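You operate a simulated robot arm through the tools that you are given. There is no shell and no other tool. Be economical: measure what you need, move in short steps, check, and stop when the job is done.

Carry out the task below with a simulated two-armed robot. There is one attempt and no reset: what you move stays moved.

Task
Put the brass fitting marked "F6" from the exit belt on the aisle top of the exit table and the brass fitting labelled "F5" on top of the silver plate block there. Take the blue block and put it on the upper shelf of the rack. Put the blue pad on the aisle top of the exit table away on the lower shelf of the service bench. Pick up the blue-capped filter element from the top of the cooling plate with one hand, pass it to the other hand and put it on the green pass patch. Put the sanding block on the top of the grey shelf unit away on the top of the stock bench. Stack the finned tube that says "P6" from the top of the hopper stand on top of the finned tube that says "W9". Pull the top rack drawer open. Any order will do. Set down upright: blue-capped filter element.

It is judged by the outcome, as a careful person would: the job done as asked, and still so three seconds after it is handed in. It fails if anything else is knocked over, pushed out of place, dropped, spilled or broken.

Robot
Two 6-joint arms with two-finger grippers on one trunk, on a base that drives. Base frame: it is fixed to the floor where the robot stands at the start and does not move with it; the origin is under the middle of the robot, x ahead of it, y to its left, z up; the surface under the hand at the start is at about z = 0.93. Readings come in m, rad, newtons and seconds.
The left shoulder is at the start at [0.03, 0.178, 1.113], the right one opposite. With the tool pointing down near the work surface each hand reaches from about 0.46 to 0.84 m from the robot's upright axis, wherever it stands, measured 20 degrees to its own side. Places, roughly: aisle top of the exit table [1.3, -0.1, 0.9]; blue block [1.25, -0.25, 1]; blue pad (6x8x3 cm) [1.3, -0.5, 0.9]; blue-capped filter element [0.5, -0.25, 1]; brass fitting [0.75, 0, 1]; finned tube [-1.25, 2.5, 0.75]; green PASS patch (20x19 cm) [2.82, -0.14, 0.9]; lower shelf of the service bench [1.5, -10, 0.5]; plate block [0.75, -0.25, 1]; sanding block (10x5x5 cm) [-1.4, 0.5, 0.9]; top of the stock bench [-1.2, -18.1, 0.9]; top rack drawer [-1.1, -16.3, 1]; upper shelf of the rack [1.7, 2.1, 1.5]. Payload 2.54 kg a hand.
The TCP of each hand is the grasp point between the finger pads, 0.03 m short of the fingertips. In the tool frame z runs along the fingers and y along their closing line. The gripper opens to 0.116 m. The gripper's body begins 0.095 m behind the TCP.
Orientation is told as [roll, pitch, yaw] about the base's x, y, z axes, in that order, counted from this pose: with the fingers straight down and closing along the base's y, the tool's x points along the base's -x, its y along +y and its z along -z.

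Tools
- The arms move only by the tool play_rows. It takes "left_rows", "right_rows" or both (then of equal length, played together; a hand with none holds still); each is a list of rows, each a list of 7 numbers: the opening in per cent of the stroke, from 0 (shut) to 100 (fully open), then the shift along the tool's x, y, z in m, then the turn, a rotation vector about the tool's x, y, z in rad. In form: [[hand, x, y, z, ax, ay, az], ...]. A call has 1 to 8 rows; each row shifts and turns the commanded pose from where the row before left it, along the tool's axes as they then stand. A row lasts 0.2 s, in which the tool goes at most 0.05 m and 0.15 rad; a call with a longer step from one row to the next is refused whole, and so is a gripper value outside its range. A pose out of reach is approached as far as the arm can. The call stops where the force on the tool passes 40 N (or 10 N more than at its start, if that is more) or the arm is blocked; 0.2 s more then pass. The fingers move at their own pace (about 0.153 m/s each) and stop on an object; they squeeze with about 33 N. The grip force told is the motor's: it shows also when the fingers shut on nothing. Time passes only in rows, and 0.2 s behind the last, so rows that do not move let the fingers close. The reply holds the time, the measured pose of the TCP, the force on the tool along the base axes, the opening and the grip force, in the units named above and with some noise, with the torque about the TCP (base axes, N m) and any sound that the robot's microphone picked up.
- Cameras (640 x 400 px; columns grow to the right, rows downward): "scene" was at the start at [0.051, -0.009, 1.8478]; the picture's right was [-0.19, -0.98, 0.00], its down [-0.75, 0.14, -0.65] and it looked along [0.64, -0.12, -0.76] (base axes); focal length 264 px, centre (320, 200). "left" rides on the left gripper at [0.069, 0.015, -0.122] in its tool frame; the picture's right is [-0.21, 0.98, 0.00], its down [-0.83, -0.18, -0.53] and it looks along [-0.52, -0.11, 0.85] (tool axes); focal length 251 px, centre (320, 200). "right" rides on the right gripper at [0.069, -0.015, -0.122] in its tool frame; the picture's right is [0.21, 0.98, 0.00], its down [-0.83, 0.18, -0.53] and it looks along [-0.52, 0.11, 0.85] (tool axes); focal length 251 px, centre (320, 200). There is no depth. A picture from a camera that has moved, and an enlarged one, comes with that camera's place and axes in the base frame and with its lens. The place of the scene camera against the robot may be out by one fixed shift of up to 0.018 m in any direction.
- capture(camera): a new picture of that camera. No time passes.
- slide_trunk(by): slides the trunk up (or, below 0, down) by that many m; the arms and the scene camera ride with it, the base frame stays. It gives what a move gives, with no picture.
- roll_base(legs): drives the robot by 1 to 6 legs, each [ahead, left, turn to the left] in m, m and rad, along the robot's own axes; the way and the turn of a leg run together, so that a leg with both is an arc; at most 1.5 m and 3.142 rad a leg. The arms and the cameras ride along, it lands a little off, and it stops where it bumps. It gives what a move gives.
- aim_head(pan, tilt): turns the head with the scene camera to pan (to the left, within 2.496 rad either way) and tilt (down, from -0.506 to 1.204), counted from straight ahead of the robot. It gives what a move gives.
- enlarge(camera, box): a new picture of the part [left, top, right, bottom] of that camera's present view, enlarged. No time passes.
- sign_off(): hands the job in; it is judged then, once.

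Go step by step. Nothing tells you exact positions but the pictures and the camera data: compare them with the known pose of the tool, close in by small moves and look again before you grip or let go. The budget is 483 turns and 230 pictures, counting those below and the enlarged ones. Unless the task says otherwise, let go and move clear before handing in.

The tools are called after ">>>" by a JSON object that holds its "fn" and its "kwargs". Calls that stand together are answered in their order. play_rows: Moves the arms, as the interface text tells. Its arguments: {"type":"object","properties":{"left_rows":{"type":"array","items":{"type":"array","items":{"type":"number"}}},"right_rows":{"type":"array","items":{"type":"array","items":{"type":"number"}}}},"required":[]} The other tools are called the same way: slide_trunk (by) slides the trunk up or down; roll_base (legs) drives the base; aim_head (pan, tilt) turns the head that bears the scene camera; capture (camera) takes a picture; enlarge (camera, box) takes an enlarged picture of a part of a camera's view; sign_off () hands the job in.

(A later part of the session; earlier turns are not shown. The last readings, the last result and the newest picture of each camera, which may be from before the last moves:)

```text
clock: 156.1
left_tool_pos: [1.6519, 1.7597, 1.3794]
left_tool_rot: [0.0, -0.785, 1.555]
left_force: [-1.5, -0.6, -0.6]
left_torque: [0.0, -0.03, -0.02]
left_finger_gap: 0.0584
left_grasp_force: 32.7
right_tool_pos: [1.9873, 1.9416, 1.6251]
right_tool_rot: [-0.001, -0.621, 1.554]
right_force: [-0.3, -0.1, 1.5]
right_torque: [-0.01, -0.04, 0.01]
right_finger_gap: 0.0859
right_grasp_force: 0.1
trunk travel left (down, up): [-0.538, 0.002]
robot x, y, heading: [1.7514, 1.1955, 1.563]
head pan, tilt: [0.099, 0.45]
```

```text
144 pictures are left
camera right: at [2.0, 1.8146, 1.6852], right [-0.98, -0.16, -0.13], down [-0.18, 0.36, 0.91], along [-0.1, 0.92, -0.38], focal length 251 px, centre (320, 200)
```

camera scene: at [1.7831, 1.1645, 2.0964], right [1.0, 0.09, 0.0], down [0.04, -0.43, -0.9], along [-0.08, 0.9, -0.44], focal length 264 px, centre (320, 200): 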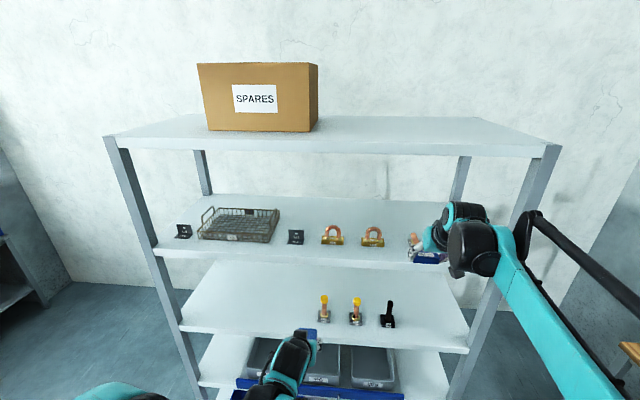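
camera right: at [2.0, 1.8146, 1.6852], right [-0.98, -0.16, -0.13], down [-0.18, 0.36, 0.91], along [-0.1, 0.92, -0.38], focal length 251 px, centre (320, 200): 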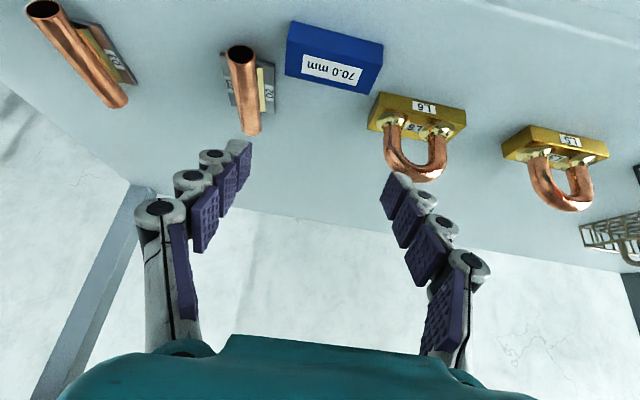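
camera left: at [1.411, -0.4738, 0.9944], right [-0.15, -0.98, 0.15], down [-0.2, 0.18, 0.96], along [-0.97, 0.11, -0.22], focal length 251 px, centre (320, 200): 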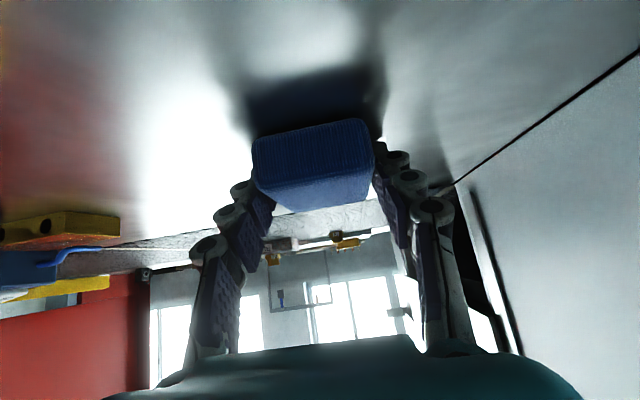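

The blue block lies on the upper shelf. I back off, lower the trunk and draw the right hand in, straightening it.

>>> {"fn": "roll_base", "kwargs": {"legs": [[-0.18, 0, 0], [0, -0.35, 0]]}}

>>> {"fn": "slide_trunk", "kwargs": {"by": -0.213}}

>>> {"fn": "play_rows", "kwargs": {"right_rows": [[100, 0.045, 0, -0.01, 0, 0, 0], [100, 0.045, 0, -0.01, 0, 0, 0], [100, 0.045, 0, 0, 0, 0.124, 0], [100, 0.045, 0, 0.01, 0, 0.124, 0], [100, 0.04, 0, 0.03, 0, 0.124, 0], [100, 0, 0, 0.045, 0, 0.124, 0], [100, 0, 0, 0.045, 0, 0.124, 0], [100, 0, 0, 0.04, 0, 0, 0]]}}

>>> {"fn": "capture", "kwargs": {"camera": "scene"}}

```text
clock: 159.4
left_tool_pos: [1.9922, 1.5769, 1.379]
left_tool_rot: [-0.001, -0.786, 1.556]
left_force: [0.1, 0.2, -0.6]
left_torque: [-0.01, 0.01, 0.0]
left_finger_gap: 0.0584
left_grasp_force: 33.5
right_tool_pos: [2.3293, 1.759, 1.6259]
right_tool_rot: [-0.003, -0.621, 1.552]
right_force: [-0.7, -0.6, 0.4]
right_torque: [0.03, -0.06, -0.05]
right_finger_gap: 0.0859
right_grasp_force: 0.3
trunk travel left (down, up): [-0.538, 0.002]
robot x, y, heading: [2.0886, 1.0097, 1.554]
head pan, tilt: [0.099, 0.45]
```

```text
clock: 161.7
left_tool_pos: [1.9947, 1.5776, 1.1657]
left_tool_rot: [0.0, -0.786, 1.554]
left_force: [1.0, 0.7, -0.3]
left_torque: [0.01, 0.0, 0.0]
left_finger_gap: 0.0586
left_grasp_force: 33.2
right_tool_pos: [2.3312, 1.7587, 1.4124]
right_tool_rot: [-0.001, -0.622, 1.551]
right_force: [0.0, -0.6, -0.3]
right_torque: [-0.04, 0.01, -0.02]
right_finger_gap: 0.0859
right_grasp_force: 0.1
trunk travel left (down, up): [-0.325, 0.215]
robot x, y, heading: [2.0889, 1.014, 1.555]
head pan, tilt: [0.099, 0.45]
```

```text
clock: 163.5
left_tool_pos: [1.9933, 1.5769, 1.1659]
left_tool_rot: [0.0, -0.786, 1.554]
left_force: [0.1, -0.3, -0.2]
left_torque: [-0.01, 0.0, -0.03]
left_finger_gap: 0.0587
left_grasp_force: 33.3
right_tool_pos: [2.3261, 1.5955, 1.1466]
right_tool_rot: [-0.001, -0.001, 1.549]
right_force: [-0.3, 0.4, -0.1]
right_torque: [0.0, 0.02, 0.0]
right_finger_gap: 0.1159
right_grasp_force: 0.0
trunk travel left (down, up): [-0.325, 0.215]
robot x, y, heading: [2.0877, 1.0088, 1.561]
head pan, tilt: [0.099, 0.45]
```

```text
143 pictures are left
camera scene: at [2.0855, 1.0796, 1.8834], right [1.0, 0.09, 0.0], down [0.04, -0.43, -0.9], along [-0.08, 0.9, -0.44], focal length 264 px, centre (320, 200)
```

scene: 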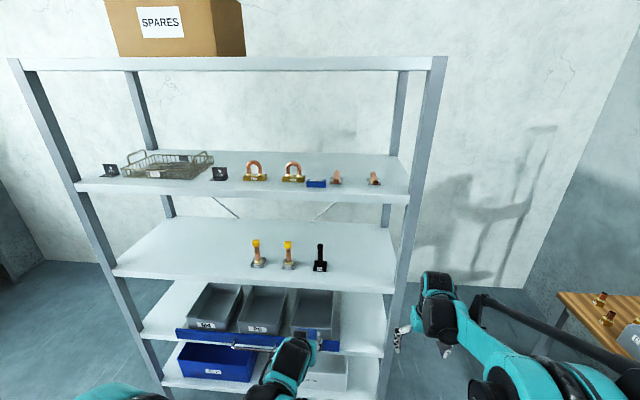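

I turn and drive back through the passage to the window side, towards the hopper stand.

>>> {"fn": "roll_base", "kwargs": {"legs": [[0, 0, 1.58], [0, -0.4, 0]]}}

>>> {"fn": "roll_base", "kwargs": {"legs": [[1.3, 0, 0], [1.2, 0, 0]]}}

>>> {"fn": "aim_head", "kwargs": {"pan": -0.6, "tilt": 0.5}}

>>> {"fn": "capture", "kwargs": {"camera": "scene"}}

```text
clock: 169.9
left_tool_pos: [1.5184, 1.3072, 1.1662]
left_tool_rot: [0.001, -0.785, -3.129]
left_force: [0.2, 0.2, -0.8]
left_torque: [-0.04, 0.03, 0.02]
left_finger_gap: 0.0586
left_grasp_force: 33.0
right_tool_pos: [1.4902, 1.6383, 1.147]
right_tool_rot: [0.001, -0.001, -3.132]
right_force: [-0.5, 0.3, -0.4]
right_torque: [-0.02, 0.04, -0.01]
right_finger_gap: 0.1163
right_grasp_force: 0.0
trunk travel left (down, up): [-0.325, 0.215]
robot x, y, heading: [2.0806, 1.4225, -3.12]
head pan, tilt: [0.099, 0.45]
```

```text
clock: 182.1
left_tool_pos: [-0.9638, 1.2011, 1.1649]
left_tool_rot: [0.0, -0.786, -3.102]
left_force: [0.1, -0.9, -0.5]
left_torque: [-0.03, -0.02, 0.0]
left_finger_gap: 0.0585
left_grasp_force: 33.1
right_tool_pos: [-1.0011, 1.5308, 1.1478]
right_tool_rot: [-0.002, -0.003, -3.107]
right_force: [0.2, -0.1, -0.7]
right_torque: [0.0, 0.01, 0.01]
right_finger_gap: 0.1162
right_grasp_force: 0.0
trunk travel left (down, up): [-0.325, 0.215]
robot x, y, heading: [-0.4079, 1.3254, -3.099]
head pan, tilt: [0.099, 0.45]
```

```text
clock: 183.1
left_tool_pos: [-0.9643, 1.2007, 1.1663]
left_tool_rot: [0.0, -0.785, -3.102]
left_force: [-0.6, 0.1, -0.5]
left_torque: [-0.05, 0.0, 0.01]
left_finger_gap: 0.0585
left_grasp_force: 33.5
right_tool_pos: [-1.0003, 1.5319, 1.1476]
right_tool_rot: [-0.002, -0.001, -3.106]
right_force: [0.1, -0.5, 0.1]
right_torque: [0.01, 0.01, 0.01]
right_finger_gap: 0.1158
right_grasp_force: 0.0
trunk travel left (down, up): [-0.325, 0.215]
robot x, y, heading: [-0.4034, 1.3279, -3.094]
head pan, tilt: [-0.6, 0.499]
```

```text
142 pictures are left
camera scene: at [-0.4484, 1.3818, 1.8789], right [0.53, 0.85, 0.0], down [0.41, -0.25, -0.88], along [-0.75, 0.46, -0.48], focal length 264 px, centre (320, 200)
```

scene: 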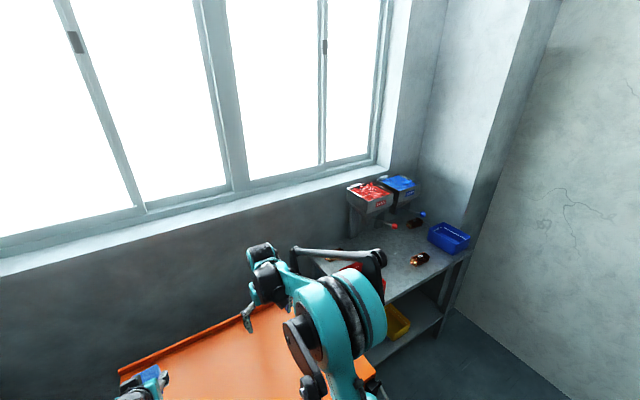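

I slide right alongside the cart to face the hopper stand.

>>> {"fn": "roll_base", "kwargs": {"legs": [[-0.12, 0, -0.045], [0, -1.15, 0]]}}

>>> {"fn": "aim_head", "kwargs": {"pan": 0, "tilt": 0.8}}

>>> {"fn": "capture", "kwargs": {"camera": "scene"}}

>>> {"fn": "capture", "kwargs": {"camera": "right"}}

```text
clock: 189.9
left_tool_pos: [-0.841, 2.3873, 1.1664]
left_tool_rot: [-0.001, -0.786, 3.13]
left_force: [1.1, 0.1, 0.3]
left_torque: [0.0, -0.01, 0.01]
left_finger_gap: 0.0587
left_grasp_force: 32.9
right_tool_pos: [-0.8617, 2.7193, 1.1471]
right_tool_rot: [-0.003, -0.003, 3.126]
right_force: [0.2, -0.5, 0.0]
right_torque: [-0.01, 0.0, 0.02]
right_finger_gap: 0.1158
right_grasp_force: 0.1
trunk travel left (down, up): [-0.325, 0.215]
robot x, y, heading: [-0.2741, 2.4865, 3.135]
head pan, tilt: [-0.6, 0.499]
```

```text
clock: 190.9
left_tool_pos: [-0.8407, 2.3867, 1.1667]
left_tool_rot: [-0.001, -0.786, 3.128]
left_force: [-0.9, -0.1, -1.1]
left_torque: [0.02, 0.02, -0.01]
left_finger_gap: 0.0582
left_grasp_force: 33.0
right_tool_pos: [-0.8605, 2.7196, 1.1465]
right_tool_rot: [-0.003, -0.002, 3.127]
right_force: [-0.5, -0.2, -1.2]
right_torque: [-0.02, 0.0, 0.0]
right_finger_gap: 0.1158
right_grasp_force: 0.0
trunk travel left (down, up): [-0.325, 0.215]
robot x, y, heading: [-0.2769, 2.4849, 3.131]
head pan, tilt: [0.0, 0.799]
```

```text
141 pictures are left
camera scene: at [-0.3229, 2.4909, 1.853], right [0.01, 1.0, 0.0], down [0.72, -0.01, -0.7], along [-0.7, 0.01, -0.72], focal length 264 px, centre (320, 200)
```

scene: 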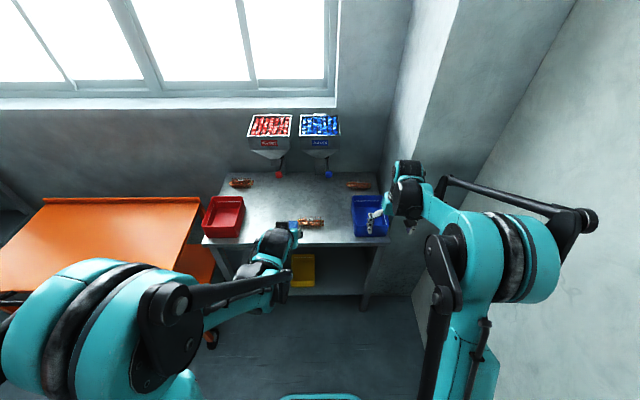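

```text
140 pictures are left
camera right: at [-0.792, 2.734, 1.2699], right [0.2, -0.98, 0.0], down [-0.83, -0.17, 0.53], along [-0.52, -0.1, -0.85], focal length 251 px, centre (320, 200)
```

right: 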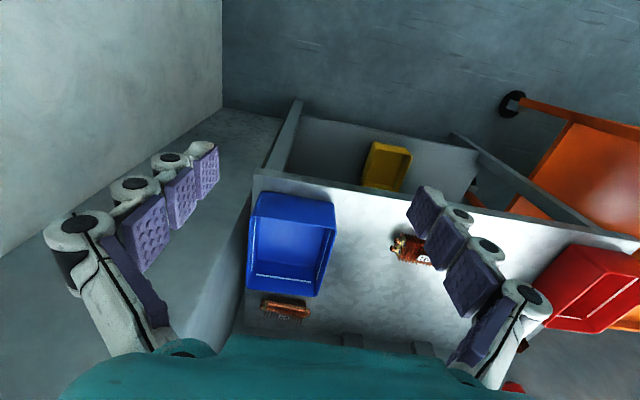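

Three finned tubes are on the stand. I enlarge to read their marks.

>>> {"fn": "enlarge", "kwargs": {"camera": "scene", "box": [190, 160, 398, 290]}}

>>> {"fn": "enlarge", "kwargs": {"camera": "scene", "box": [220, 172, 268, 202]}}

>>> {"fn": "enlarge", "kwargs": {"camera": "scene", "box": [340, 170, 380, 195]}}

>>> {"fn": "enlarge", "kwargs": {"camera": "scene", "box": [290, 212, 330, 237]}}

```text
3.08 times, centred on (294, 225) of scene
camera zoom: at [-0.3229, 2.4909, 1.853], right [0.01, 1.0, 0.0], down [0.72, -0.01, -0.7], along [-0.7, 0.01, -0.72], focal length 812 px, centre (400, 123)
```

zoom: 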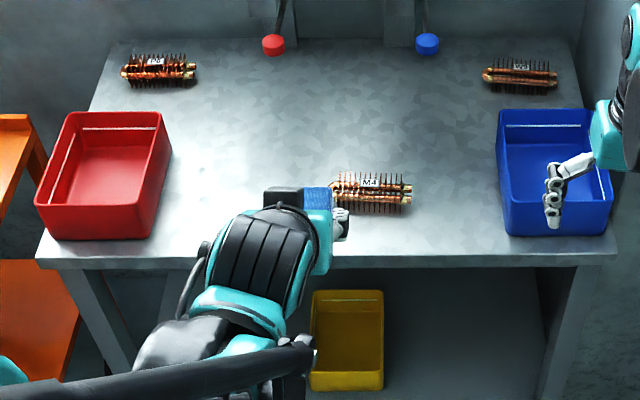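

```text
13.33 times, centred on (244, 187) of scene
camera zoom: at [-0.3229, 2.4909, 1.853], right [0.01, 1.0, 0.0], down [0.72, -0.01, -0.7], along [-0.7, 0.01, -0.72], focal length 3516 px, centre (1333, 373)
```

zoom: 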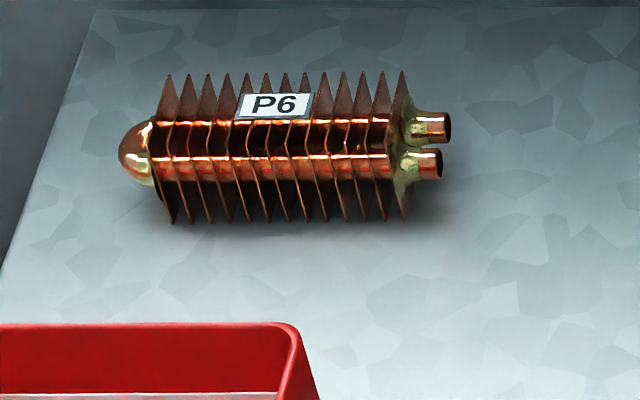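

```text
16.00 times, centred on (360, 182) of scene
camera zoom: at [-0.3229, 2.4909, 1.853], right [0.01, 1.0, 0.0], down [0.72, -0.01, -0.7], along [-0.7, 0.01, -0.72], focal length 4220 px, centre (-320, 480)
```

zoom: 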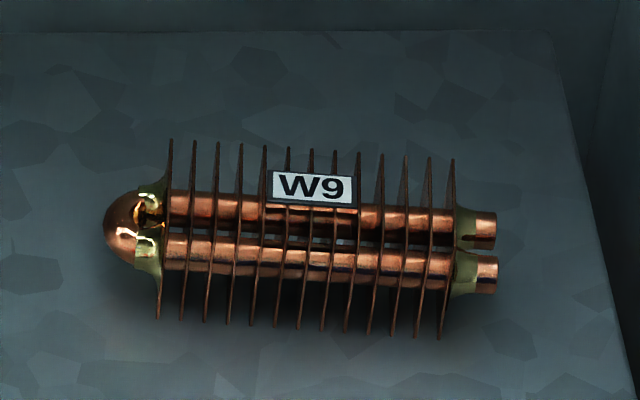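

```text
16.00 times, centred on (310, 224) of scene
camera zoom: at [-0.3229, 2.4909, 1.853], right [0.01, 1.0, 0.0], down [0.72, -0.01, -0.7], along [-0.7, 0.01, -0.72], focal length 4220 px, centre (480, -192)
```

zoom: 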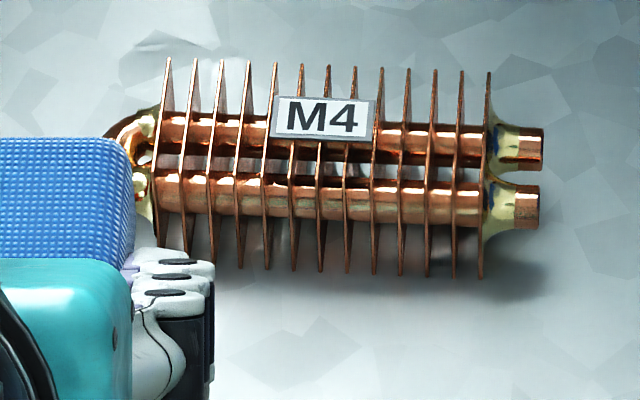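

P6 is left rear, about [-1.51, 2.03]; W9 right rear, about [-1.49, 2.74]. P6 is best taken with the left hand, so I'll set the pad down on a free spot of the stand meanwhile. I drive closer and lower the trunk.

>>> {"fn": "roll_base", "kwargs": {"legs": [[0.3, 0.14, 0]]}}

>>> {"fn": "slide_trunk", "kwargs": {"by": -0.15}}

>>> {"fn": "capture", "kwargs": {"camera": "scene"}}

>>> {"fn": "capture", "kwargs": {"camera": "left"}}

```text
clock: 193.1
left_tool_pos: [-1.146, 2.2504, 1.1649]
left_tool_rot: [-0.001, -0.786, 3.13]
left_force: [0.1, 0.3, 0.1]
left_torque: [0.03, 0.01, -0.02]
left_finger_gap: 0.0586
left_grasp_force: 33.0
right_tool_pos: [-1.1644, 2.5821, 1.1476]
right_tool_rot: [0.0, 0.0, 3.127]
right_force: [-0.2, -0.9, -0.4]
right_torque: [-0.03, 0.01, 0.02]
right_finger_gap: 0.1159
right_grasp_force: 0.1
trunk travel left (down, up): [-0.325, 0.215]
robot x, y, heading: [-0.5796, 2.3479, 3.131]
head pan, tilt: [0.0, 0.799]
```

```text
clock: 194.8
left_tool_pos: [-1.1448, 2.2503, 1.0164]
left_tool_rot: [-0.001, -0.785, 3.127]
left_force: [0.9, -0.4, -0.4]
left_torque: [0.0, 0.0, -0.02]
left_finger_gap: 0.0585
left_grasp_force: 32.8
right_tool_pos: [-1.165, 2.5819, 0.9975]
right_tool_rot: [-0.001, -0.003, 3.126]
right_force: [0.2, 0.2, 0.3]
right_torque: [0.01, 0.0, -0.01]
right_finger_gap: 0.1158
right_grasp_force: 0.0
trunk travel left (down, up): [-0.175, 0.365]
robot x, y, heading: [-0.5815, 2.3483, 3.131]
head pan, tilt: [0.0, 0.799]
```

```text
135 pictures are left
camera scene: at [-0.6265, 2.3535, 1.7031], right [0.01, 1.0, 0.0], down [0.72, -0.01, -0.7], along [-0.7, 0.01, -0.72], focal length 264 px, centre (320, 200)
```

scene: 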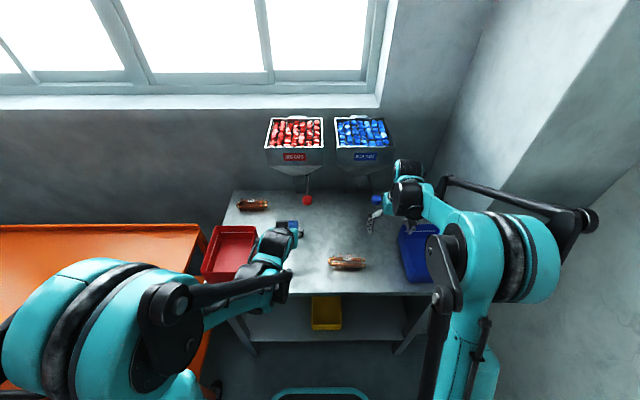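

```text
134 pictures are left
camera left: at [-1.0098, 2.2331, 1.0536], right [-0.16, -0.97, 0.15], down [-0.2, 0.18, 0.96], along [-0.97, 0.13, -0.23], focal length 251 px, centre (320, 200)
```

left: 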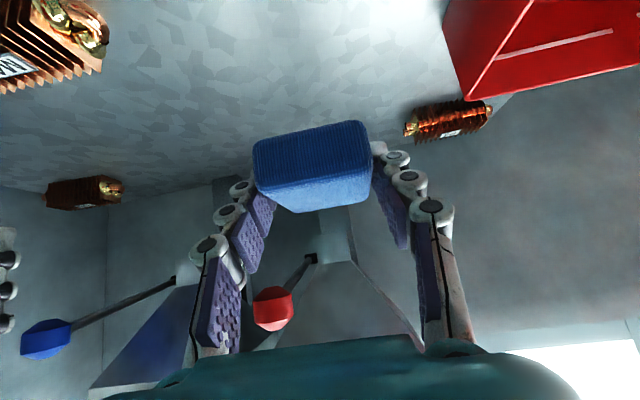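

There's a red hopper lever near [-1.23, 2.32, 1.08]; I keep away from it by shifting the left hand left and going down-forward along its axis.

>>> {"fn": "play_rows", "kwargs": {"left_rows": [[0, 0.01, 0.025, 0.01, 0, 0, 0], [0, 0.01, 0.025, 0.01, 0, 0, 0], [0, 0, 0, 0.047, 0, 0, 0], [0, 0, 0, 0.047, 0, 0, 0], [0, 0, 0, 0.047, 0, 0, 0], [0, 0, 0, 0.047, 0, 0, 0]]}}

>>> {"fn": "capture", "kwargs": {"camera": "left"}}

>>> {"fn": "capture", "kwargs": {"camera": "scene"}}

```text
clock: 196.2
left_tool_pos: [-1.2606, 2.2014, 0.8781]
left_tool_rot: [0.0, -0.799, 3.129]
left_force: [14.1, 2.1, 24.4]
left_torque: [-0.32, -0.38, 0.17]
left_finger_gap: 0.0582
left_grasp_force: 32.6
right_tool_pos: [-1.1639, 2.5817, 0.9979]
right_tool_rot: [0.0, -0.005, 3.127]
right_force: [-0.7, -0.7, 0.6]
right_torque: [0.02, -0.04, 0.02]
right_finger_gap: 0.116
right_grasp_force: 0.0
trunk travel left (down, up): [-0.175, 0.365]
robot x, y, heading: [-0.5785, 2.3497, 3.133]
head pan, tilt: [0.0, 0.799]
stopped in row 6 (left hand): the force on the tool passed its limit at 98 N (the readings are from after the stop); the commanded pose is now the measured one
```

```text
133 pictures are left
camera left: at [-1.1253, 2.1847, 0.9133], right [-0.16, -0.97, 0.15], down [-0.19, 0.18, 0.96], along [-0.97, 0.13, -0.22], focal length 251 px, centre (320, 200)
```

left: 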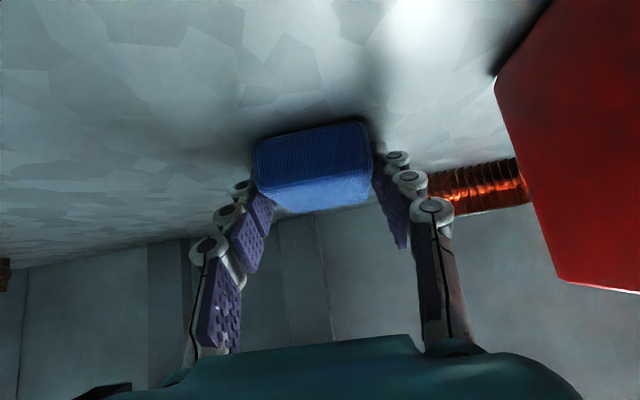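

```text
132 pictures are left
camera scene: at [-0.625, 2.3536, 1.7032], right [0.01, 1.0, 0.0], down [0.72, -0.01, -0.7], along [-0.7, 0.01, -0.72], focal length 264 px, centre (320, 200)
```

scene: 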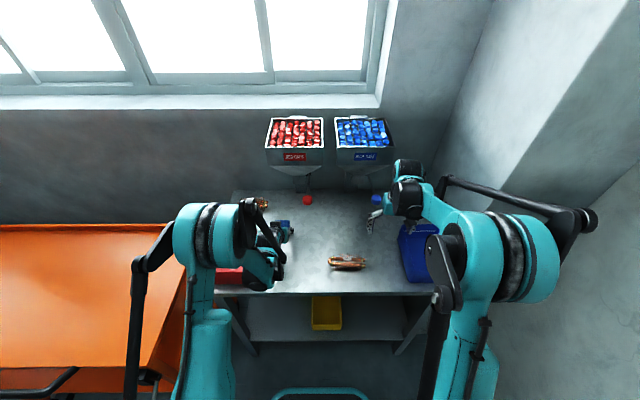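

The stand's top is higher than the rough value (≈0.85); the pad has reached it. I release the pad and withdraw upwards.

>>> {"fn": "play_rows", "kwargs": {"left_rows": [[0, -0.001, 0, -0.001, 0, 0, 0], [62, 0, 0, 0, 0, 0, 0], [70, 0, 0, 0, 0, 0, 0], [70, -0.01, 0, -0.01, 0, 0, 0], [70, -0.014, 0, -0.028, 0, 0, 0], [70, 0, 0, -0.045, 0, 0, 0], [70, 0, 0, -0.045, 0, 0, 0]]}}

>>> {"fn": "capture", "kwargs": {"camera": "left"}}

```text
clock: 197.8
left_tool_pos: [-1.1861, 2.2043, 0.9836]
left_tool_rot: [0.001, -0.795, 3.129]
left_force: [0.1, 0.1, 0.3]
left_torque: [0.03, 0.0, 0.0]
left_finger_gap: 0.0812
left_grasp_force: 0.1
right_tool_pos: [-1.1627, 2.5831, 0.9974]
right_tool_rot: [-0.002, -0.004, 3.124]
right_force: [0.2, 0.0, 0.0]
right_torque: [0.0, 0.06, 0.01]
right_finger_gap: 0.116
right_grasp_force: 0.1
trunk travel left (down, up): [-0.175, 0.365]
robot x, y, heading: [-0.582, 2.3507, 3.133]
head pan, tilt: [0.0, 0.799]
```

```text
131 pictures are left
camera left: at [-1.0517, 2.1872, 1.0197], right [-0.16, -0.97, 0.15], down [-0.19, 0.18, 0.96], along [-0.97, 0.13, -0.22], focal length 251 px, centre (320, 200)
```

left: 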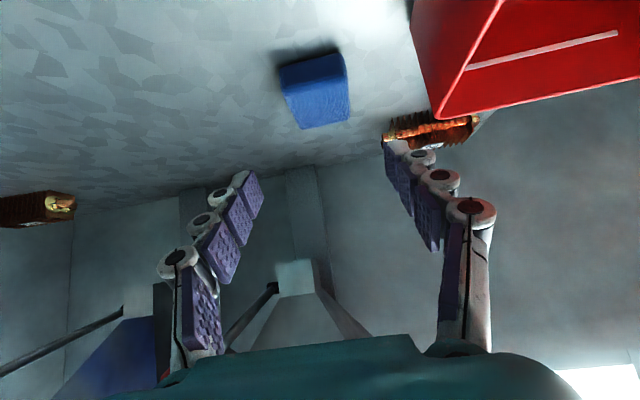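

The pad rests on the stand. I straighten the left hand, raise it, and shift the base slightly towards P6.

>>> {"fn": "play_rows", "kwargs": {"left_rows": [[100, -0.02, 0.02, -0.03, 0, 0.1325, 0], [100, -0.02, 0.02, -0.03, 0, 0.1325, 0], [100, 0, 0.02, -0.02, 0, 0.1325, 0], [100, 0, 0.02, -0.02, 0, 0.1325, 0], [100, 0, 0, 0, 0, 0.1325, 0], [100, 0, 0, 0, 0, 0.1325, 0]]}}

>>> {"fn": "roll_base", "kwargs": {"legs": [[0.03, 0.07, 0]]}}

>>> {"fn": "capture", "kwargs": {"camera": "left"}}

```text
clock: 199.2
left_tool_pos: [-1.1613, 2.1208, 1.0903]
left_tool_rot: [0.001, 0.001, 3.127]
left_force: [-0.2, 0.3, -0.5]
left_torque: [0.01, -0.02, 0.03]
left_finger_gap: 0.116
left_grasp_force: 0.1
right_tool_pos: [-1.1647, 2.5815, 0.9965]
right_tool_rot: [-0.001, 0.0, 3.128]
right_force: [-0.5, 0.2, 0.3]
right_torque: [-0.02, -0.01, 0.0]
right_finger_gap: 0.116
right_grasp_force: 0.1
trunk travel left (down, up): [-0.175, 0.365]
robot x, y, heading: [-0.5815, 2.3462, 3.134]
head pan, tilt: [0.0, 0.799]
```

```text
clock: 200.1
left_tool_pos: [-1.1811, 2.077, 1.0885]
left_tool_rot: [-0.002, 0.001, 3.128]
left_force: [-0.5, -0.3, 0.1]
left_torque: [0.04, 0.03, 0.0]
left_finger_gap: 0.1162
left_grasp_force: 0.1
right_tool_pos: [-1.1816, 2.5441, 0.9985]
right_tool_rot: [-0.013, 0.008, 3.118]
right_force: [0.1, -0.6, 0.1]
right_torque: [0.07, 0.01, 0.0]
right_finger_gap: 0.116
right_grasp_force: 0.0
trunk travel left (down, up): [-0.175, 0.365]
robot x, y, heading: [-0.6009, 2.3009, 3.135]
head pan, tilt: [0.0, 0.799]
stopped in leg 1: the force on the tool passed its limit at 86 N (the readings are from after the stop); the commanded pose is now the measured one
```

```text
130 pictures are left
camera left: at [-1.1116, 2.0601, 1.2117], right [-0.23, -0.97, 0.0], down [-0.82, 0.19, 0.53], along [-0.52, 0.12, -0.85], focal length 251 px, centre (320, 200)
```

left: 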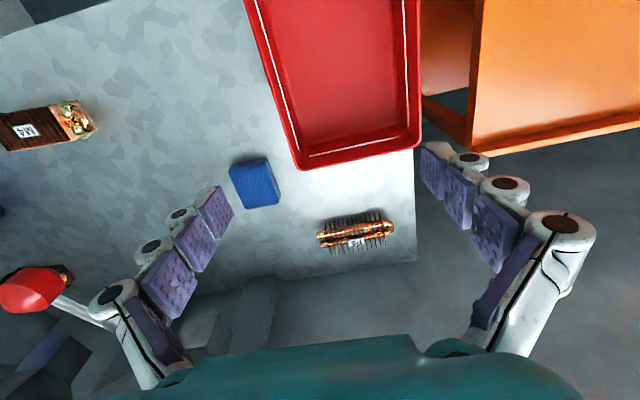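

The right hand touched something (probably the blue lever). I look with the right camera.

>>> {"fn": "capture", "kwargs": {"camera": "right"}}

>>> {"fn": "capture", "kwargs": {"camera": "scene"}}

```text
129 pictures are left
camera right: at [-1.1129, 2.5569, 1.121], right [0.19, -0.98, -0.01], down [-0.83, -0.17, 0.53], along [-0.52, -0.09, -0.85], focal length 251 px, centre (320, 200)
```

right: 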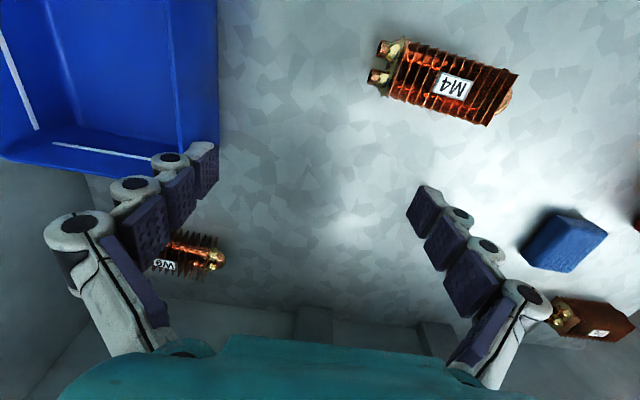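

```text
128 pictures are left
camera scene: at [-0.6459, 2.3085, 1.7029], right [0.01, 1.0, 0.0], down [0.72, 0.0, -0.7], along [-0.7, 0.01, -0.72], focal length 264 px, centre (320, 200)
```

scene: 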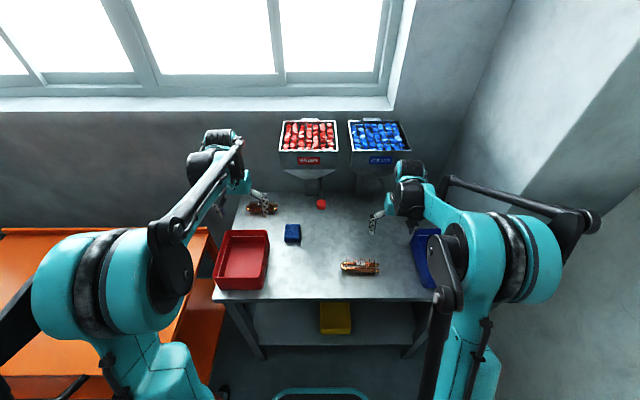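

I reverse the last base move, then withdraw the right hand up and back.

>>> {"fn": "roll_base", "kwargs": {"legs": [[-0.03, -0.05, 0]]}}

>>> {"fn": "play_rows", "kwargs": {"right_rows": [[100, 0.03, -0.03, 0, 0, 0, 0], [100, 0.03, -0.03, 0, 0, 0, 0], [100, 0.03, -0.02, -0.02, 0, 0, 0], [100, 0.01, 0, -0.04, 0, 0, 0], [100, 0, 0, -0.04, 0, 0, 0]]}}

>>> {"fn": "capture", "kwargs": {"camera": "scene"}}

```text
clock: 201.1
left_tool_pos: [-1.1498, 2.1304, 1.0906]
left_tool_rot: [0.003, -0.003, 3.129]
left_force: [0.7, 0.7, -0.6]
left_torque: [-0.08, 0.05, -0.01]
left_finger_gap: 0.1159
left_grasp_force: 0.0
right_tool_pos: [-1.1495, 2.5974, 0.9971]
right_tool_rot: [-0.01, 0.006, 3.116]
right_force: [0.0, 0.9, 0.5]
right_torque: [-0.04, 0.04, 0.01]
right_finger_gap: 0.116
right_grasp_force: 0.0
trunk travel left (down, up): [-0.175, 0.365]
robot x, y, heading: [-0.5674, 2.357, 3.132]
head pan, tilt: [0.0, 0.799]
```

```text
clock: 202.3
left_tool_pos: [-1.1514, 2.1286, 1.0903]
left_tool_rot: [0.001, 0.0, 3.126]
left_force: [0.1, 0.1, 1.1]
left_torque: [-0.01, 0.02, -0.01]
left_finger_gap: 0.1158
left_grasp_force: 0.1
right_tool_pos: [-1.0486, 2.6724, 1.1014]
right_tool_rot: [-0.013, 0.007, 3.116]
right_force: [-0.4, 0.1, 0.4]
right_torque: [-0.03, 0.03, 0.02]
right_finger_gap: 0.116
right_grasp_force: 0.1
trunk travel left (down, up): [-0.175, 0.365]
robot x, y, heading: [-0.5699, 2.3561, 3.129]
head pan, tilt: [0.0, 0.799]
```

```text
127 pictures are left
camera scene: at [-0.615, 2.3603, 1.703], right [0.01, 1.0, 0.0], down [0.72, -0.01, -0.7], along [-0.7, 0.01, -0.72], focal length 264 px, centre (320, 200)
```

scene: 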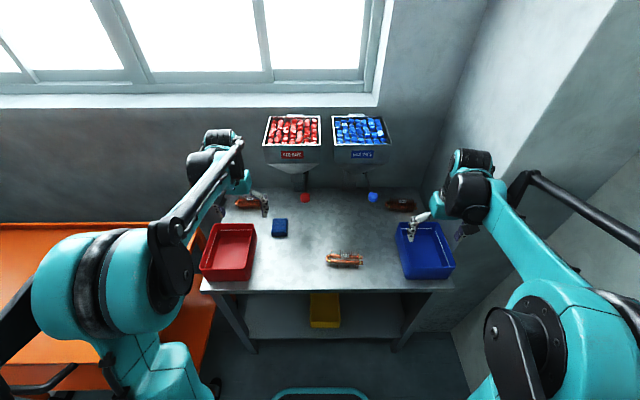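

>>> {"fn": "enlarge", "kwargs": {"camera": "scene", "box": [230, 110, 430, 235]}}

```text
3.20 times, centred on (330, 172) of scene
camera zoom: at [-0.615, 2.3603, 1.703], right [0.01, 1.0, 0.0], down [0.72, -0.01, -0.7], along [-0.7, 0.01, -0.72], focal length 844 px, centre (288, 288)
```

zoom: 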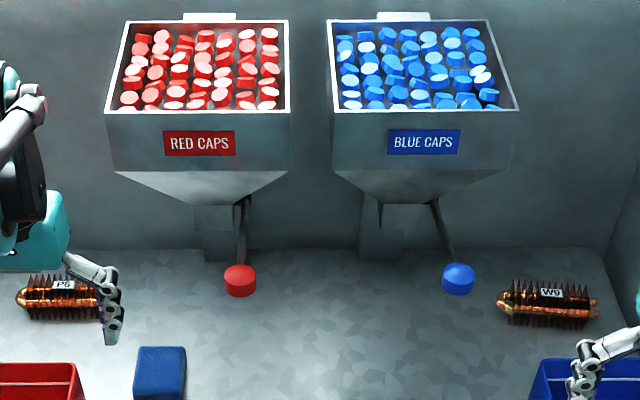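

The levers and caps look unchanged. With the right hand clear, I shift the base for P6 and turn the left hand 90°.

>>> {"fn": "roll_base", "kwargs": {"legs": [[0.03, 0.08, 0]]}}

>>> {"fn": "play_rows", "kwargs": {"left_rows": [[100, 0, 0, 0, 0, 0, 0.1425], [100, 0, 0, 0, 0, 0, 0.1425], [100, 0, 0, 0, 0, 0, 0.1425], [100, 0, 0, 0, 0, 0, 0.1425], [100, 0, 0, 0, 0, 0, 0.1425], [100, 0, 0, 0, 0, 0, 0.1425]]}}

>>> {"fn": "play_rows", "kwargs": {"left_rows": [[100, 0, 0, 0, 0, 0, 0.1425], [100, 0, 0, 0, 0, 0, 0.1425], [100, 0, 0, 0, 0, 0, 0.1425], [100, 0, 0, 0, 0, 0, 0.1425], [100, 0, 0, 0, 0, 0, 0.1425]]}}

>>> {"fn": "capture", "kwargs": {"camera": "left"}}

```text
clock: 203.4
left_tool_pos: [-1.1823, 2.0497, 1.0898]
left_tool_rot: [-0.001, 0.0, 3.125]
left_force: [0.3, -0.5, 0.4]
left_torque: [0.07, -0.02, 0.03]
left_finger_gap: 0.1158
left_grasp_force: 0.0
right_tool_pos: [-1.0816, 2.5936, 1.1009]
right_tool_rot: [-0.012, 0.008, 3.113]
right_force: [-0.5, -0.1, 0.1]
right_torque: [0.03, 0.01, 0.03]
right_finger_gap: 0.1158
right_grasp_force: 0.1
trunk travel left (down, up): [-0.175, 0.365]
robot x, y, heading: [-0.5979, 2.2729, 3.131]
head pan, tilt: [0.0, 0.799]
```

```text
clock: 204.8
left_tool_pos: [-1.1828, 2.0511, 1.0898]
left_tool_rot: [0.0, -0.001, 2.268]
left_force: [0.2, -0.4, -0.9]
left_torque: [-0.03, 0.02, 0.02]
left_finger_gap: 0.1159
left_grasp_force: 0.0
right_tool_pos: [-1.0806, 2.5945, 1.0993]
right_tool_rot: [-0.01, 0.006, 3.115]
right_force: [-0.2, 0.0, 0.2]
right_torque: [0.02, 0.04, 0.0]
right_finger_gap: 0.1161
right_grasp_force: 0.0
trunk travel left (down, up): [-0.175, 0.365]
robot x, y, heading: [-0.6002, 2.2724, 3.125]
head pan, tilt: [0.0, 0.799]
```

```text
clock: 206.0
left_tool_pos: [-1.182, 2.05, 1.0903]
left_tool_rot: [0.0, 0.0, 1.557]
left_force: [0.6, 0.2, 0.3]
left_torque: [-0.02, 0.0, -0.01]
left_finger_gap: 0.1158
left_grasp_force: 0.0
right_tool_pos: [-1.081, 2.5945, 1.1004]
right_tool_rot: [-0.011, 0.007, 3.114]
right_force: [0.2, 0.6, 0.6]
right_torque: [0.02, 0.03, 0.0]
right_finger_gap: 0.116
right_grasp_force: 0.0
trunk travel left (down, up): [-0.175, 0.365]
robot x, y, heading: [-0.5987, 2.2769, 3.128]
head pan, tilt: [0.0, 0.799]
```

```text
125 pictures are left
camera left: at [-1.1984, 1.9814, 1.2121], right [-0.97, 0.23, 0.0], down [0.19, 0.82, 0.53], along [0.12, 0.52, -0.85], focal length 251 px, centre (320, 200)
```

left: 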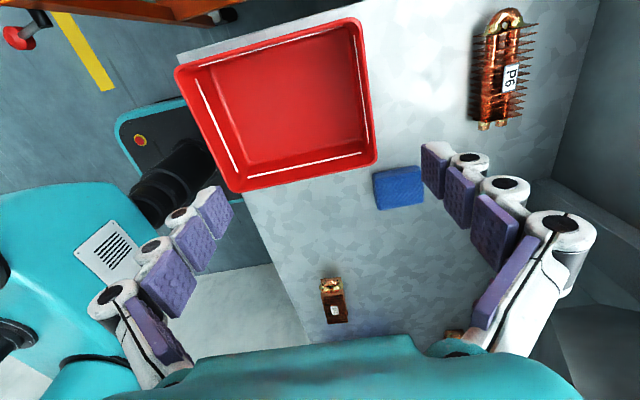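

P6 lies along y at about [-1.397, 2.063]. I move over it and look before descending.

>>> {"fn": "play_rows", "kwargs": {"left_rows": [[100, -0.003, 0.043, 0, 0, 0, 0], [100, -0.003, 0.043, 0, 0, 0, 0], [100, -0.003, 0.043, 0, 0, 0, 0], [100, -0.003, 0.043, 0, 0, 0, 0], [100, -0.002, 0.043, 0, 0, 0, 0], [100, 0, 0, 0.04, 0, 0, 0], [100, 0, 0, 0.04, 0, 0, 0]]}}

>>> {"fn": "capture", "kwargs": {"camera": "left"}}

```text
clock: 207.6
left_tool_pos: [-1.3844, 2.065, 1.0077]
left_tool_rot: [-0.001, 0.001, 1.559]
left_force: [0.0, -0.5, -0.4]
left_torque: [-0.01, -0.03, -0.02]
left_finger_gap: 0.1157
left_grasp_force: 0.0
left hand out of reach, approached as far as the arm can: row 5
right_tool_pos: [-1.0796, 2.5947, 1.1003]
right_tool_rot: [-0.012, 0.008, 3.114]
right_force: [-0.4, -0.4, 0.0]
right_torque: [0.01, -0.06, -0.01]
right_finger_gap: 0.1158
right_grasp_force: 0.1
trunk travel left (down, up): [-0.175, 0.365]
robot x, y, heading: [-0.601, 2.2757, 3.132]
head pan, tilt: [0.0, 0.799]
```

```text
124 pictures are left
camera left: at [-1.4003, 1.9963, 1.129], right [-0.97, 0.23, 0.0], down [0.19, 0.82, 0.53], along [0.12, 0.52, -0.85], focal length 251 px, centre (320, 200)
```

left: 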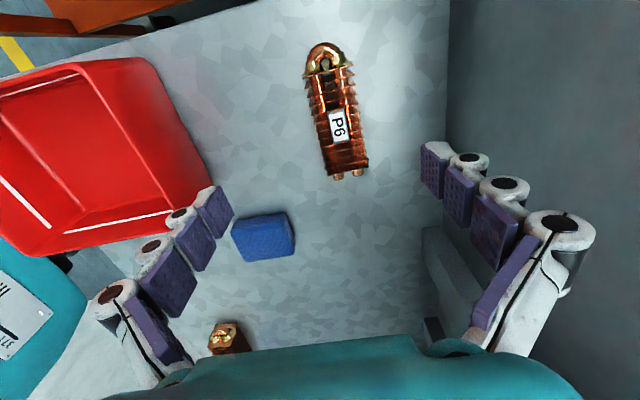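

>>> {"fn": "roll_base", "kwargs": {"legs": [[0.03, 0, 0]]}}

>>> {"fn": "capture", "kwargs": {"camera": "left"}}

```text
clock: 208.4
left_tool_pos: [-1.4145, 2.0668, 1.0071]
left_tool_rot: [-0.003, -0.001, 1.558]
left_force: [0.4, 0.9, -1.7]
left_torque: [-0.02, -0.07, 0.03]
left_finger_gap: 0.1163
left_grasp_force: 0.0
right_tool_pos: [-1.1117, 2.5951, 1.1001]
right_tool_rot: [-0.011, 0.01, 3.114]
right_force: [-0.6, 0.1, 0.3]
right_torque: [-0.01, -0.04, -0.02]
right_finger_gap: 0.1161
right_grasp_force: 0.0
trunk travel left (down, up): [-0.175, 0.365]
robot x, y, heading: [-0.627, 2.2787, 3.132]
head pan, tilt: [0.0, 0.799]
```

```text
123 pictures are left
camera left: at [-1.4303, 1.997, 1.1288], right [-0.97, 0.23, 0.0], down [0.19, 0.82, 0.53], along [0.12, 0.52, -0.85], focal length 251 px, centre (320, 200)
```

left: 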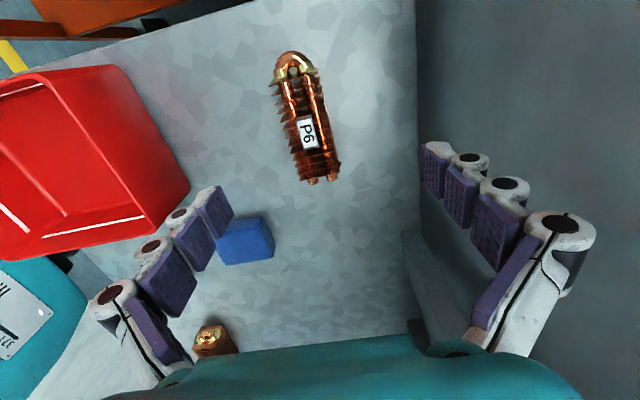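

>>> {"fn": "play_rows", "kwargs": {"left_rows": [[100, 0.007, -0.0125, 0, 0, 0, 0], [100, 0, 0, 0.04, 0, 0, 0], [100, 0, 0, 0.04, 0, 0, 0], [100, 0, 0, 0.035, 0, 0, 0], [60, 0, 0, 0, 0, 0, 0], [0, 0, 0, 0, 0, 0, 0], [0, 0, 0, 0, 0, 0, 0], [0, 0, 0, 0, 0, 0, 0]]}}

>>> {"fn": "capture", "kwargs": {"camera": "left"}}

```text
clock: 210.2
left_tool_pos: [-1.3983, 2.0573, 0.8912]
left_tool_rot: [0.0, 0.0, 1.559]
left_force: [2.4, -0.3, 3.2]
left_torque: [0.0, -0.19, -0.05]
left_finger_gap: 0.0432
left_grasp_force: 32.8
right_tool_pos: [-1.1077, 2.5956, 1.1013]
right_tool_rot: [-0.011, 0.007, 3.114]
right_force: [-0.7, 0.4, 0.2]
right_torque: [0.03, -0.01, 0.02]
right_finger_gap: 0.1158
right_grasp_force: 0.2
trunk travel left (down, up): [-0.175, 0.365]
robot x, y, heading: [-0.6278, 2.2793, 3.133]
head pan, tilt: [0.0, 0.799]
```

```text
122 pictures are left
camera left: at [-1.4137, 1.9888, 1.0129], right [-0.97, 0.23, 0.0], down [0.19, 0.82, 0.53], along [0.12, 0.52, -0.85], focal length 251 px, centre (320, 200)
```

left: 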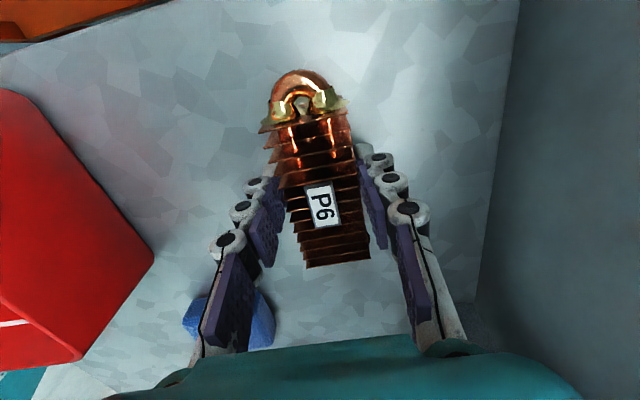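

P6 is held. I lift it, back off, slide right and come in again in front of W9.

>>> {"fn": "play_rows", "kwargs": {"left_rows": [[0, 0, 0, -0.02, 0, 0, 0], [0, 0, 0, -0.04, 0, 0, 0], [0, 0, 0, -0.045, 0, 0, 0], [0, 0, 0, -0.045, 0, 0, 0]]}}

>>> {"fn": "roll_base", "kwargs": {"legs": [[-0.5, 0, 0], [0, -0.58, 0]]}}

>>> {"fn": "capture", "kwargs": {"camera": "scene"}}

```text
clock: 211.2
left_tool_pos: [-1.4001, 2.0599, 1.042]
left_tool_rot: [-0.001, 0.001, 1.559]
left_force: [-0.7, 0.4, -3.6]
left_torque: [-0.06, 0.01, 0.03]
left_finger_gap: 0.0432
left_grasp_force: 32.8
right_tool_pos: [-1.1088, 2.5964, 1.1011]
right_tool_rot: [-0.01, 0.007, 3.113]
right_force: [0.5, 0.0, 0.2]
right_torque: [-0.01, 0.03, 0.02]
right_finger_gap: 0.1161
right_grasp_force: 0.1
trunk travel left (down, up): [-0.175, 0.365]
robot x, y, heading: [-0.6328, 2.2771, 3.129]
head pan, tilt: [0.0, 0.799]
```

```text
clock: 216.5
left_tool_pos: [-0.8992, 2.5357, 1.0418]
left_tool_rot: [-0.001, -0.001, 1.567]
left_force: [0.1, -0.4, -3.1]
left_torque: [-0.01, 0.02, -0.01]
left_finger_gap: 0.043
left_grasp_force: 33.2
right_tool_pos: [-0.6141, 3.0682, 1.1016]
right_tool_rot: [0.0, 0.013, 3.127]
right_force: [1.4, -1.8, 0.0]
right_torque: [0.06, 0.02, -0.01]
right_finger_gap: 0.1141
right_grasp_force: 0.0
trunk travel left (down, up): [-0.175, 0.365]
robot x, y, heading: [-0.133, 2.7621, 3.144]
head pan, tilt: [0.0, 0.799]
stopped in leg 2: the force on the tool passed its limit at 87 N (the readings are from after the stop); the commanded pose is now the measured one
```

```text
121 pictures are left
camera scene: at [-0.1776, 2.7646, 1.7029], right [0.0, 1.0, 0.0], down [0.72, 0.0, -0.7], along [-0.7, 0.0, -0.72], focal length 264 px, centre (320, 200)
```

scene: 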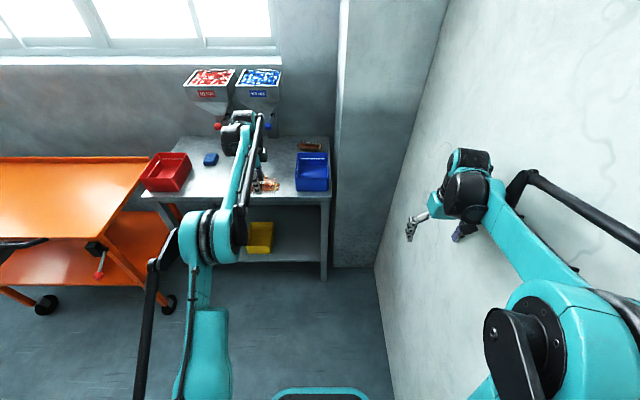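

The right hand touched the side wall; I bring it inwards, and shift the left hand with P6 towards W9's line.

>>> {"fn": "play_rows", "kwargs": {"left_rows": [[0, -0.04, 0, 0, 0, 0, 0], [0, -0.04, 0, 0, 0, 0, 0], [0, -0.04, 0, 0, 0, 0, 0], [0, -0.04, 0, 0, 0, 0, 0]], "right_rows": [[100, 0, 0.035, 0, 0, 0, 0], [100, 0, 0.035, -0.02, 0, 0, 0], [100, 0, 0.035, -0.03, 0, 0, 0], [100, 0, 0, -0.03, 0, 0, 0]]}}

>>> {"fn": "enlarge", "kwargs": {"camera": "scene", "box": [130, 50, 370, 200]}}

>>> {"fn": "capture", "kwargs": {"camera": "left"}}

```text
clock: 217.5
left_tool_pos: [-0.899, 2.6955, 1.04]
left_tool_rot: [0.0, 0.001, 1.568]
left_force: [0.0, 0.9, -3.5]
left_torque: [-0.04, -0.01, 0.0]
left_finger_gap: 0.0431
left_grasp_force: 32.6
right_tool_pos: [-0.6151, 2.9666, 1.1805]
right_tool_rot: [0.001, 0.011, 3.127]
right_force: [0.5, 1.0, 0.0]
right_torque: [-0.05, 0.0, 0.0]
right_finger_gap: 0.116
right_grasp_force: 0.0
trunk travel left (down, up): [-0.175, 0.365]
robot x, y, heading: [-0.1318, 2.7588, 3.14]
head pan, tilt: [0.0, 0.799]
```

```text
2.67 times, centred on (250, 125) of scene
camera zoom: at [-0.1779, 2.7672, 1.7029], right [0.0, 1.0, 0.0], down [0.72, 0.0, -0.7], along [-0.7, 0.0, -0.72], focal length 703 px, centre (507, 400)
```

zoom: 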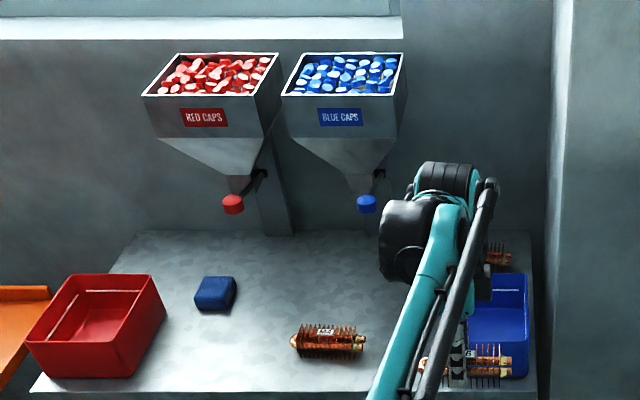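

```text
119 pictures are left
camera left: at [-0.9138, 2.627, 1.1617], right [-0.98, 0.22, 0.0], down [0.18, 0.83, 0.53], along [0.12, 0.52, -0.85], focal length 251 px, centre (320, 200)
```

left: 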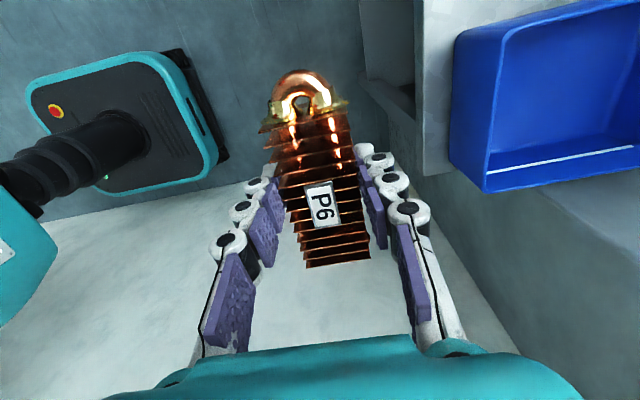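

I drive in until P6 is near W9 and look again.

>>> {"fn": "roll_base", "kwargs": {"legs": [[0.42, 0, 0]]}}

>>> {"fn": "capture", "kwargs": {"camera": "left"}}

>>> {"fn": "capture", "kwargs": {"camera": "right"}}

>>> {"fn": "capture", "kwargs": {"camera": "scene"}}

```text
clock: 220.1
left_tool_pos: [-1.319, 2.6898, 1.0376]
left_tool_rot: [-0.001, -0.001, 1.574]
left_force: [-0.1, 0.1, -3.2]
left_torque: [0.02, -0.02, -0.02]
left_finger_gap: 0.0431
left_grasp_force: 32.9
right_tool_pos: [-1.0391, 2.9611, 1.1809]
right_tool_rot: [0.0, 0.012, 3.133]
right_force: [-0.8, -0.2, 0.5]
right_torque: [0.01, -0.06, 0.01]
right_finger_gap: 0.1158
right_grasp_force: 0.0
trunk travel left (down, up): [-0.175, 0.365]
robot x, y, heading: [-0.5514, 2.7547, -3.141]
head pan, tilt: [0.0, 0.799]
```

```text
118 pictures are left
camera left: at [-1.3352, 2.6206, 1.1607], right [-0.98, 0.21, 0.0], down [0.18, 0.83, 0.53], along [0.11, 0.52, -0.85], focal length 251 px, centre (320, 200)
```

left: 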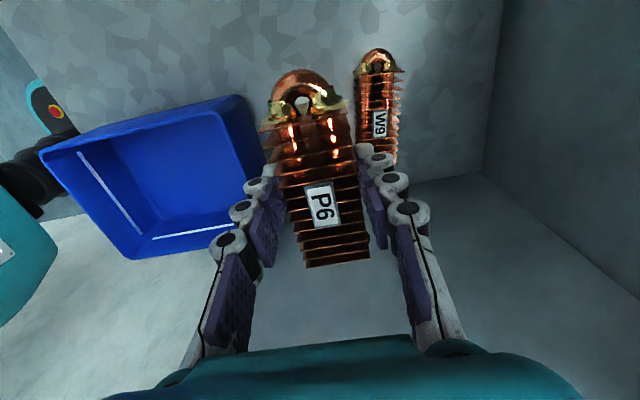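

```text
117 pictures are left
camera right: at [-0.9716, 2.9764, 1.3036], right [0.21, -0.98, 0.0], down [-0.83, -0.17, 0.52], along [-0.51, -0.11, -0.85], focal length 251 px, centre (320, 200)
```

right: 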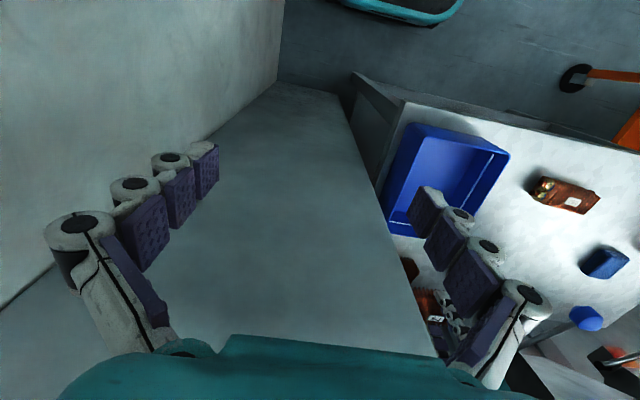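

```text
116 pictures are left
camera scene: at [-0.6004, 2.7643, 1.7029], right [0.0, 1.0, 0.0], down [0.72, 0.0, -0.7], along [-0.7, 0.0, -0.72], focal length 264 px, centre (320, 200)
```

scene: 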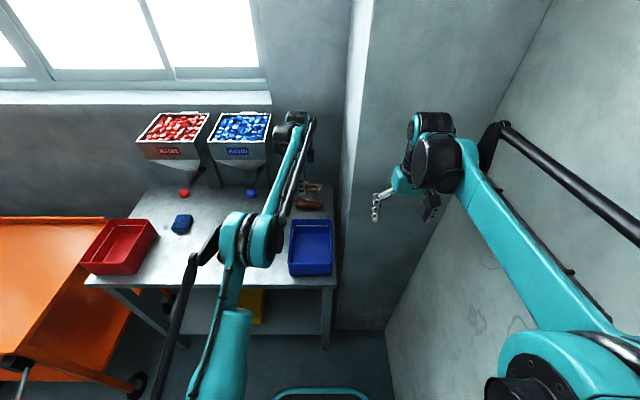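

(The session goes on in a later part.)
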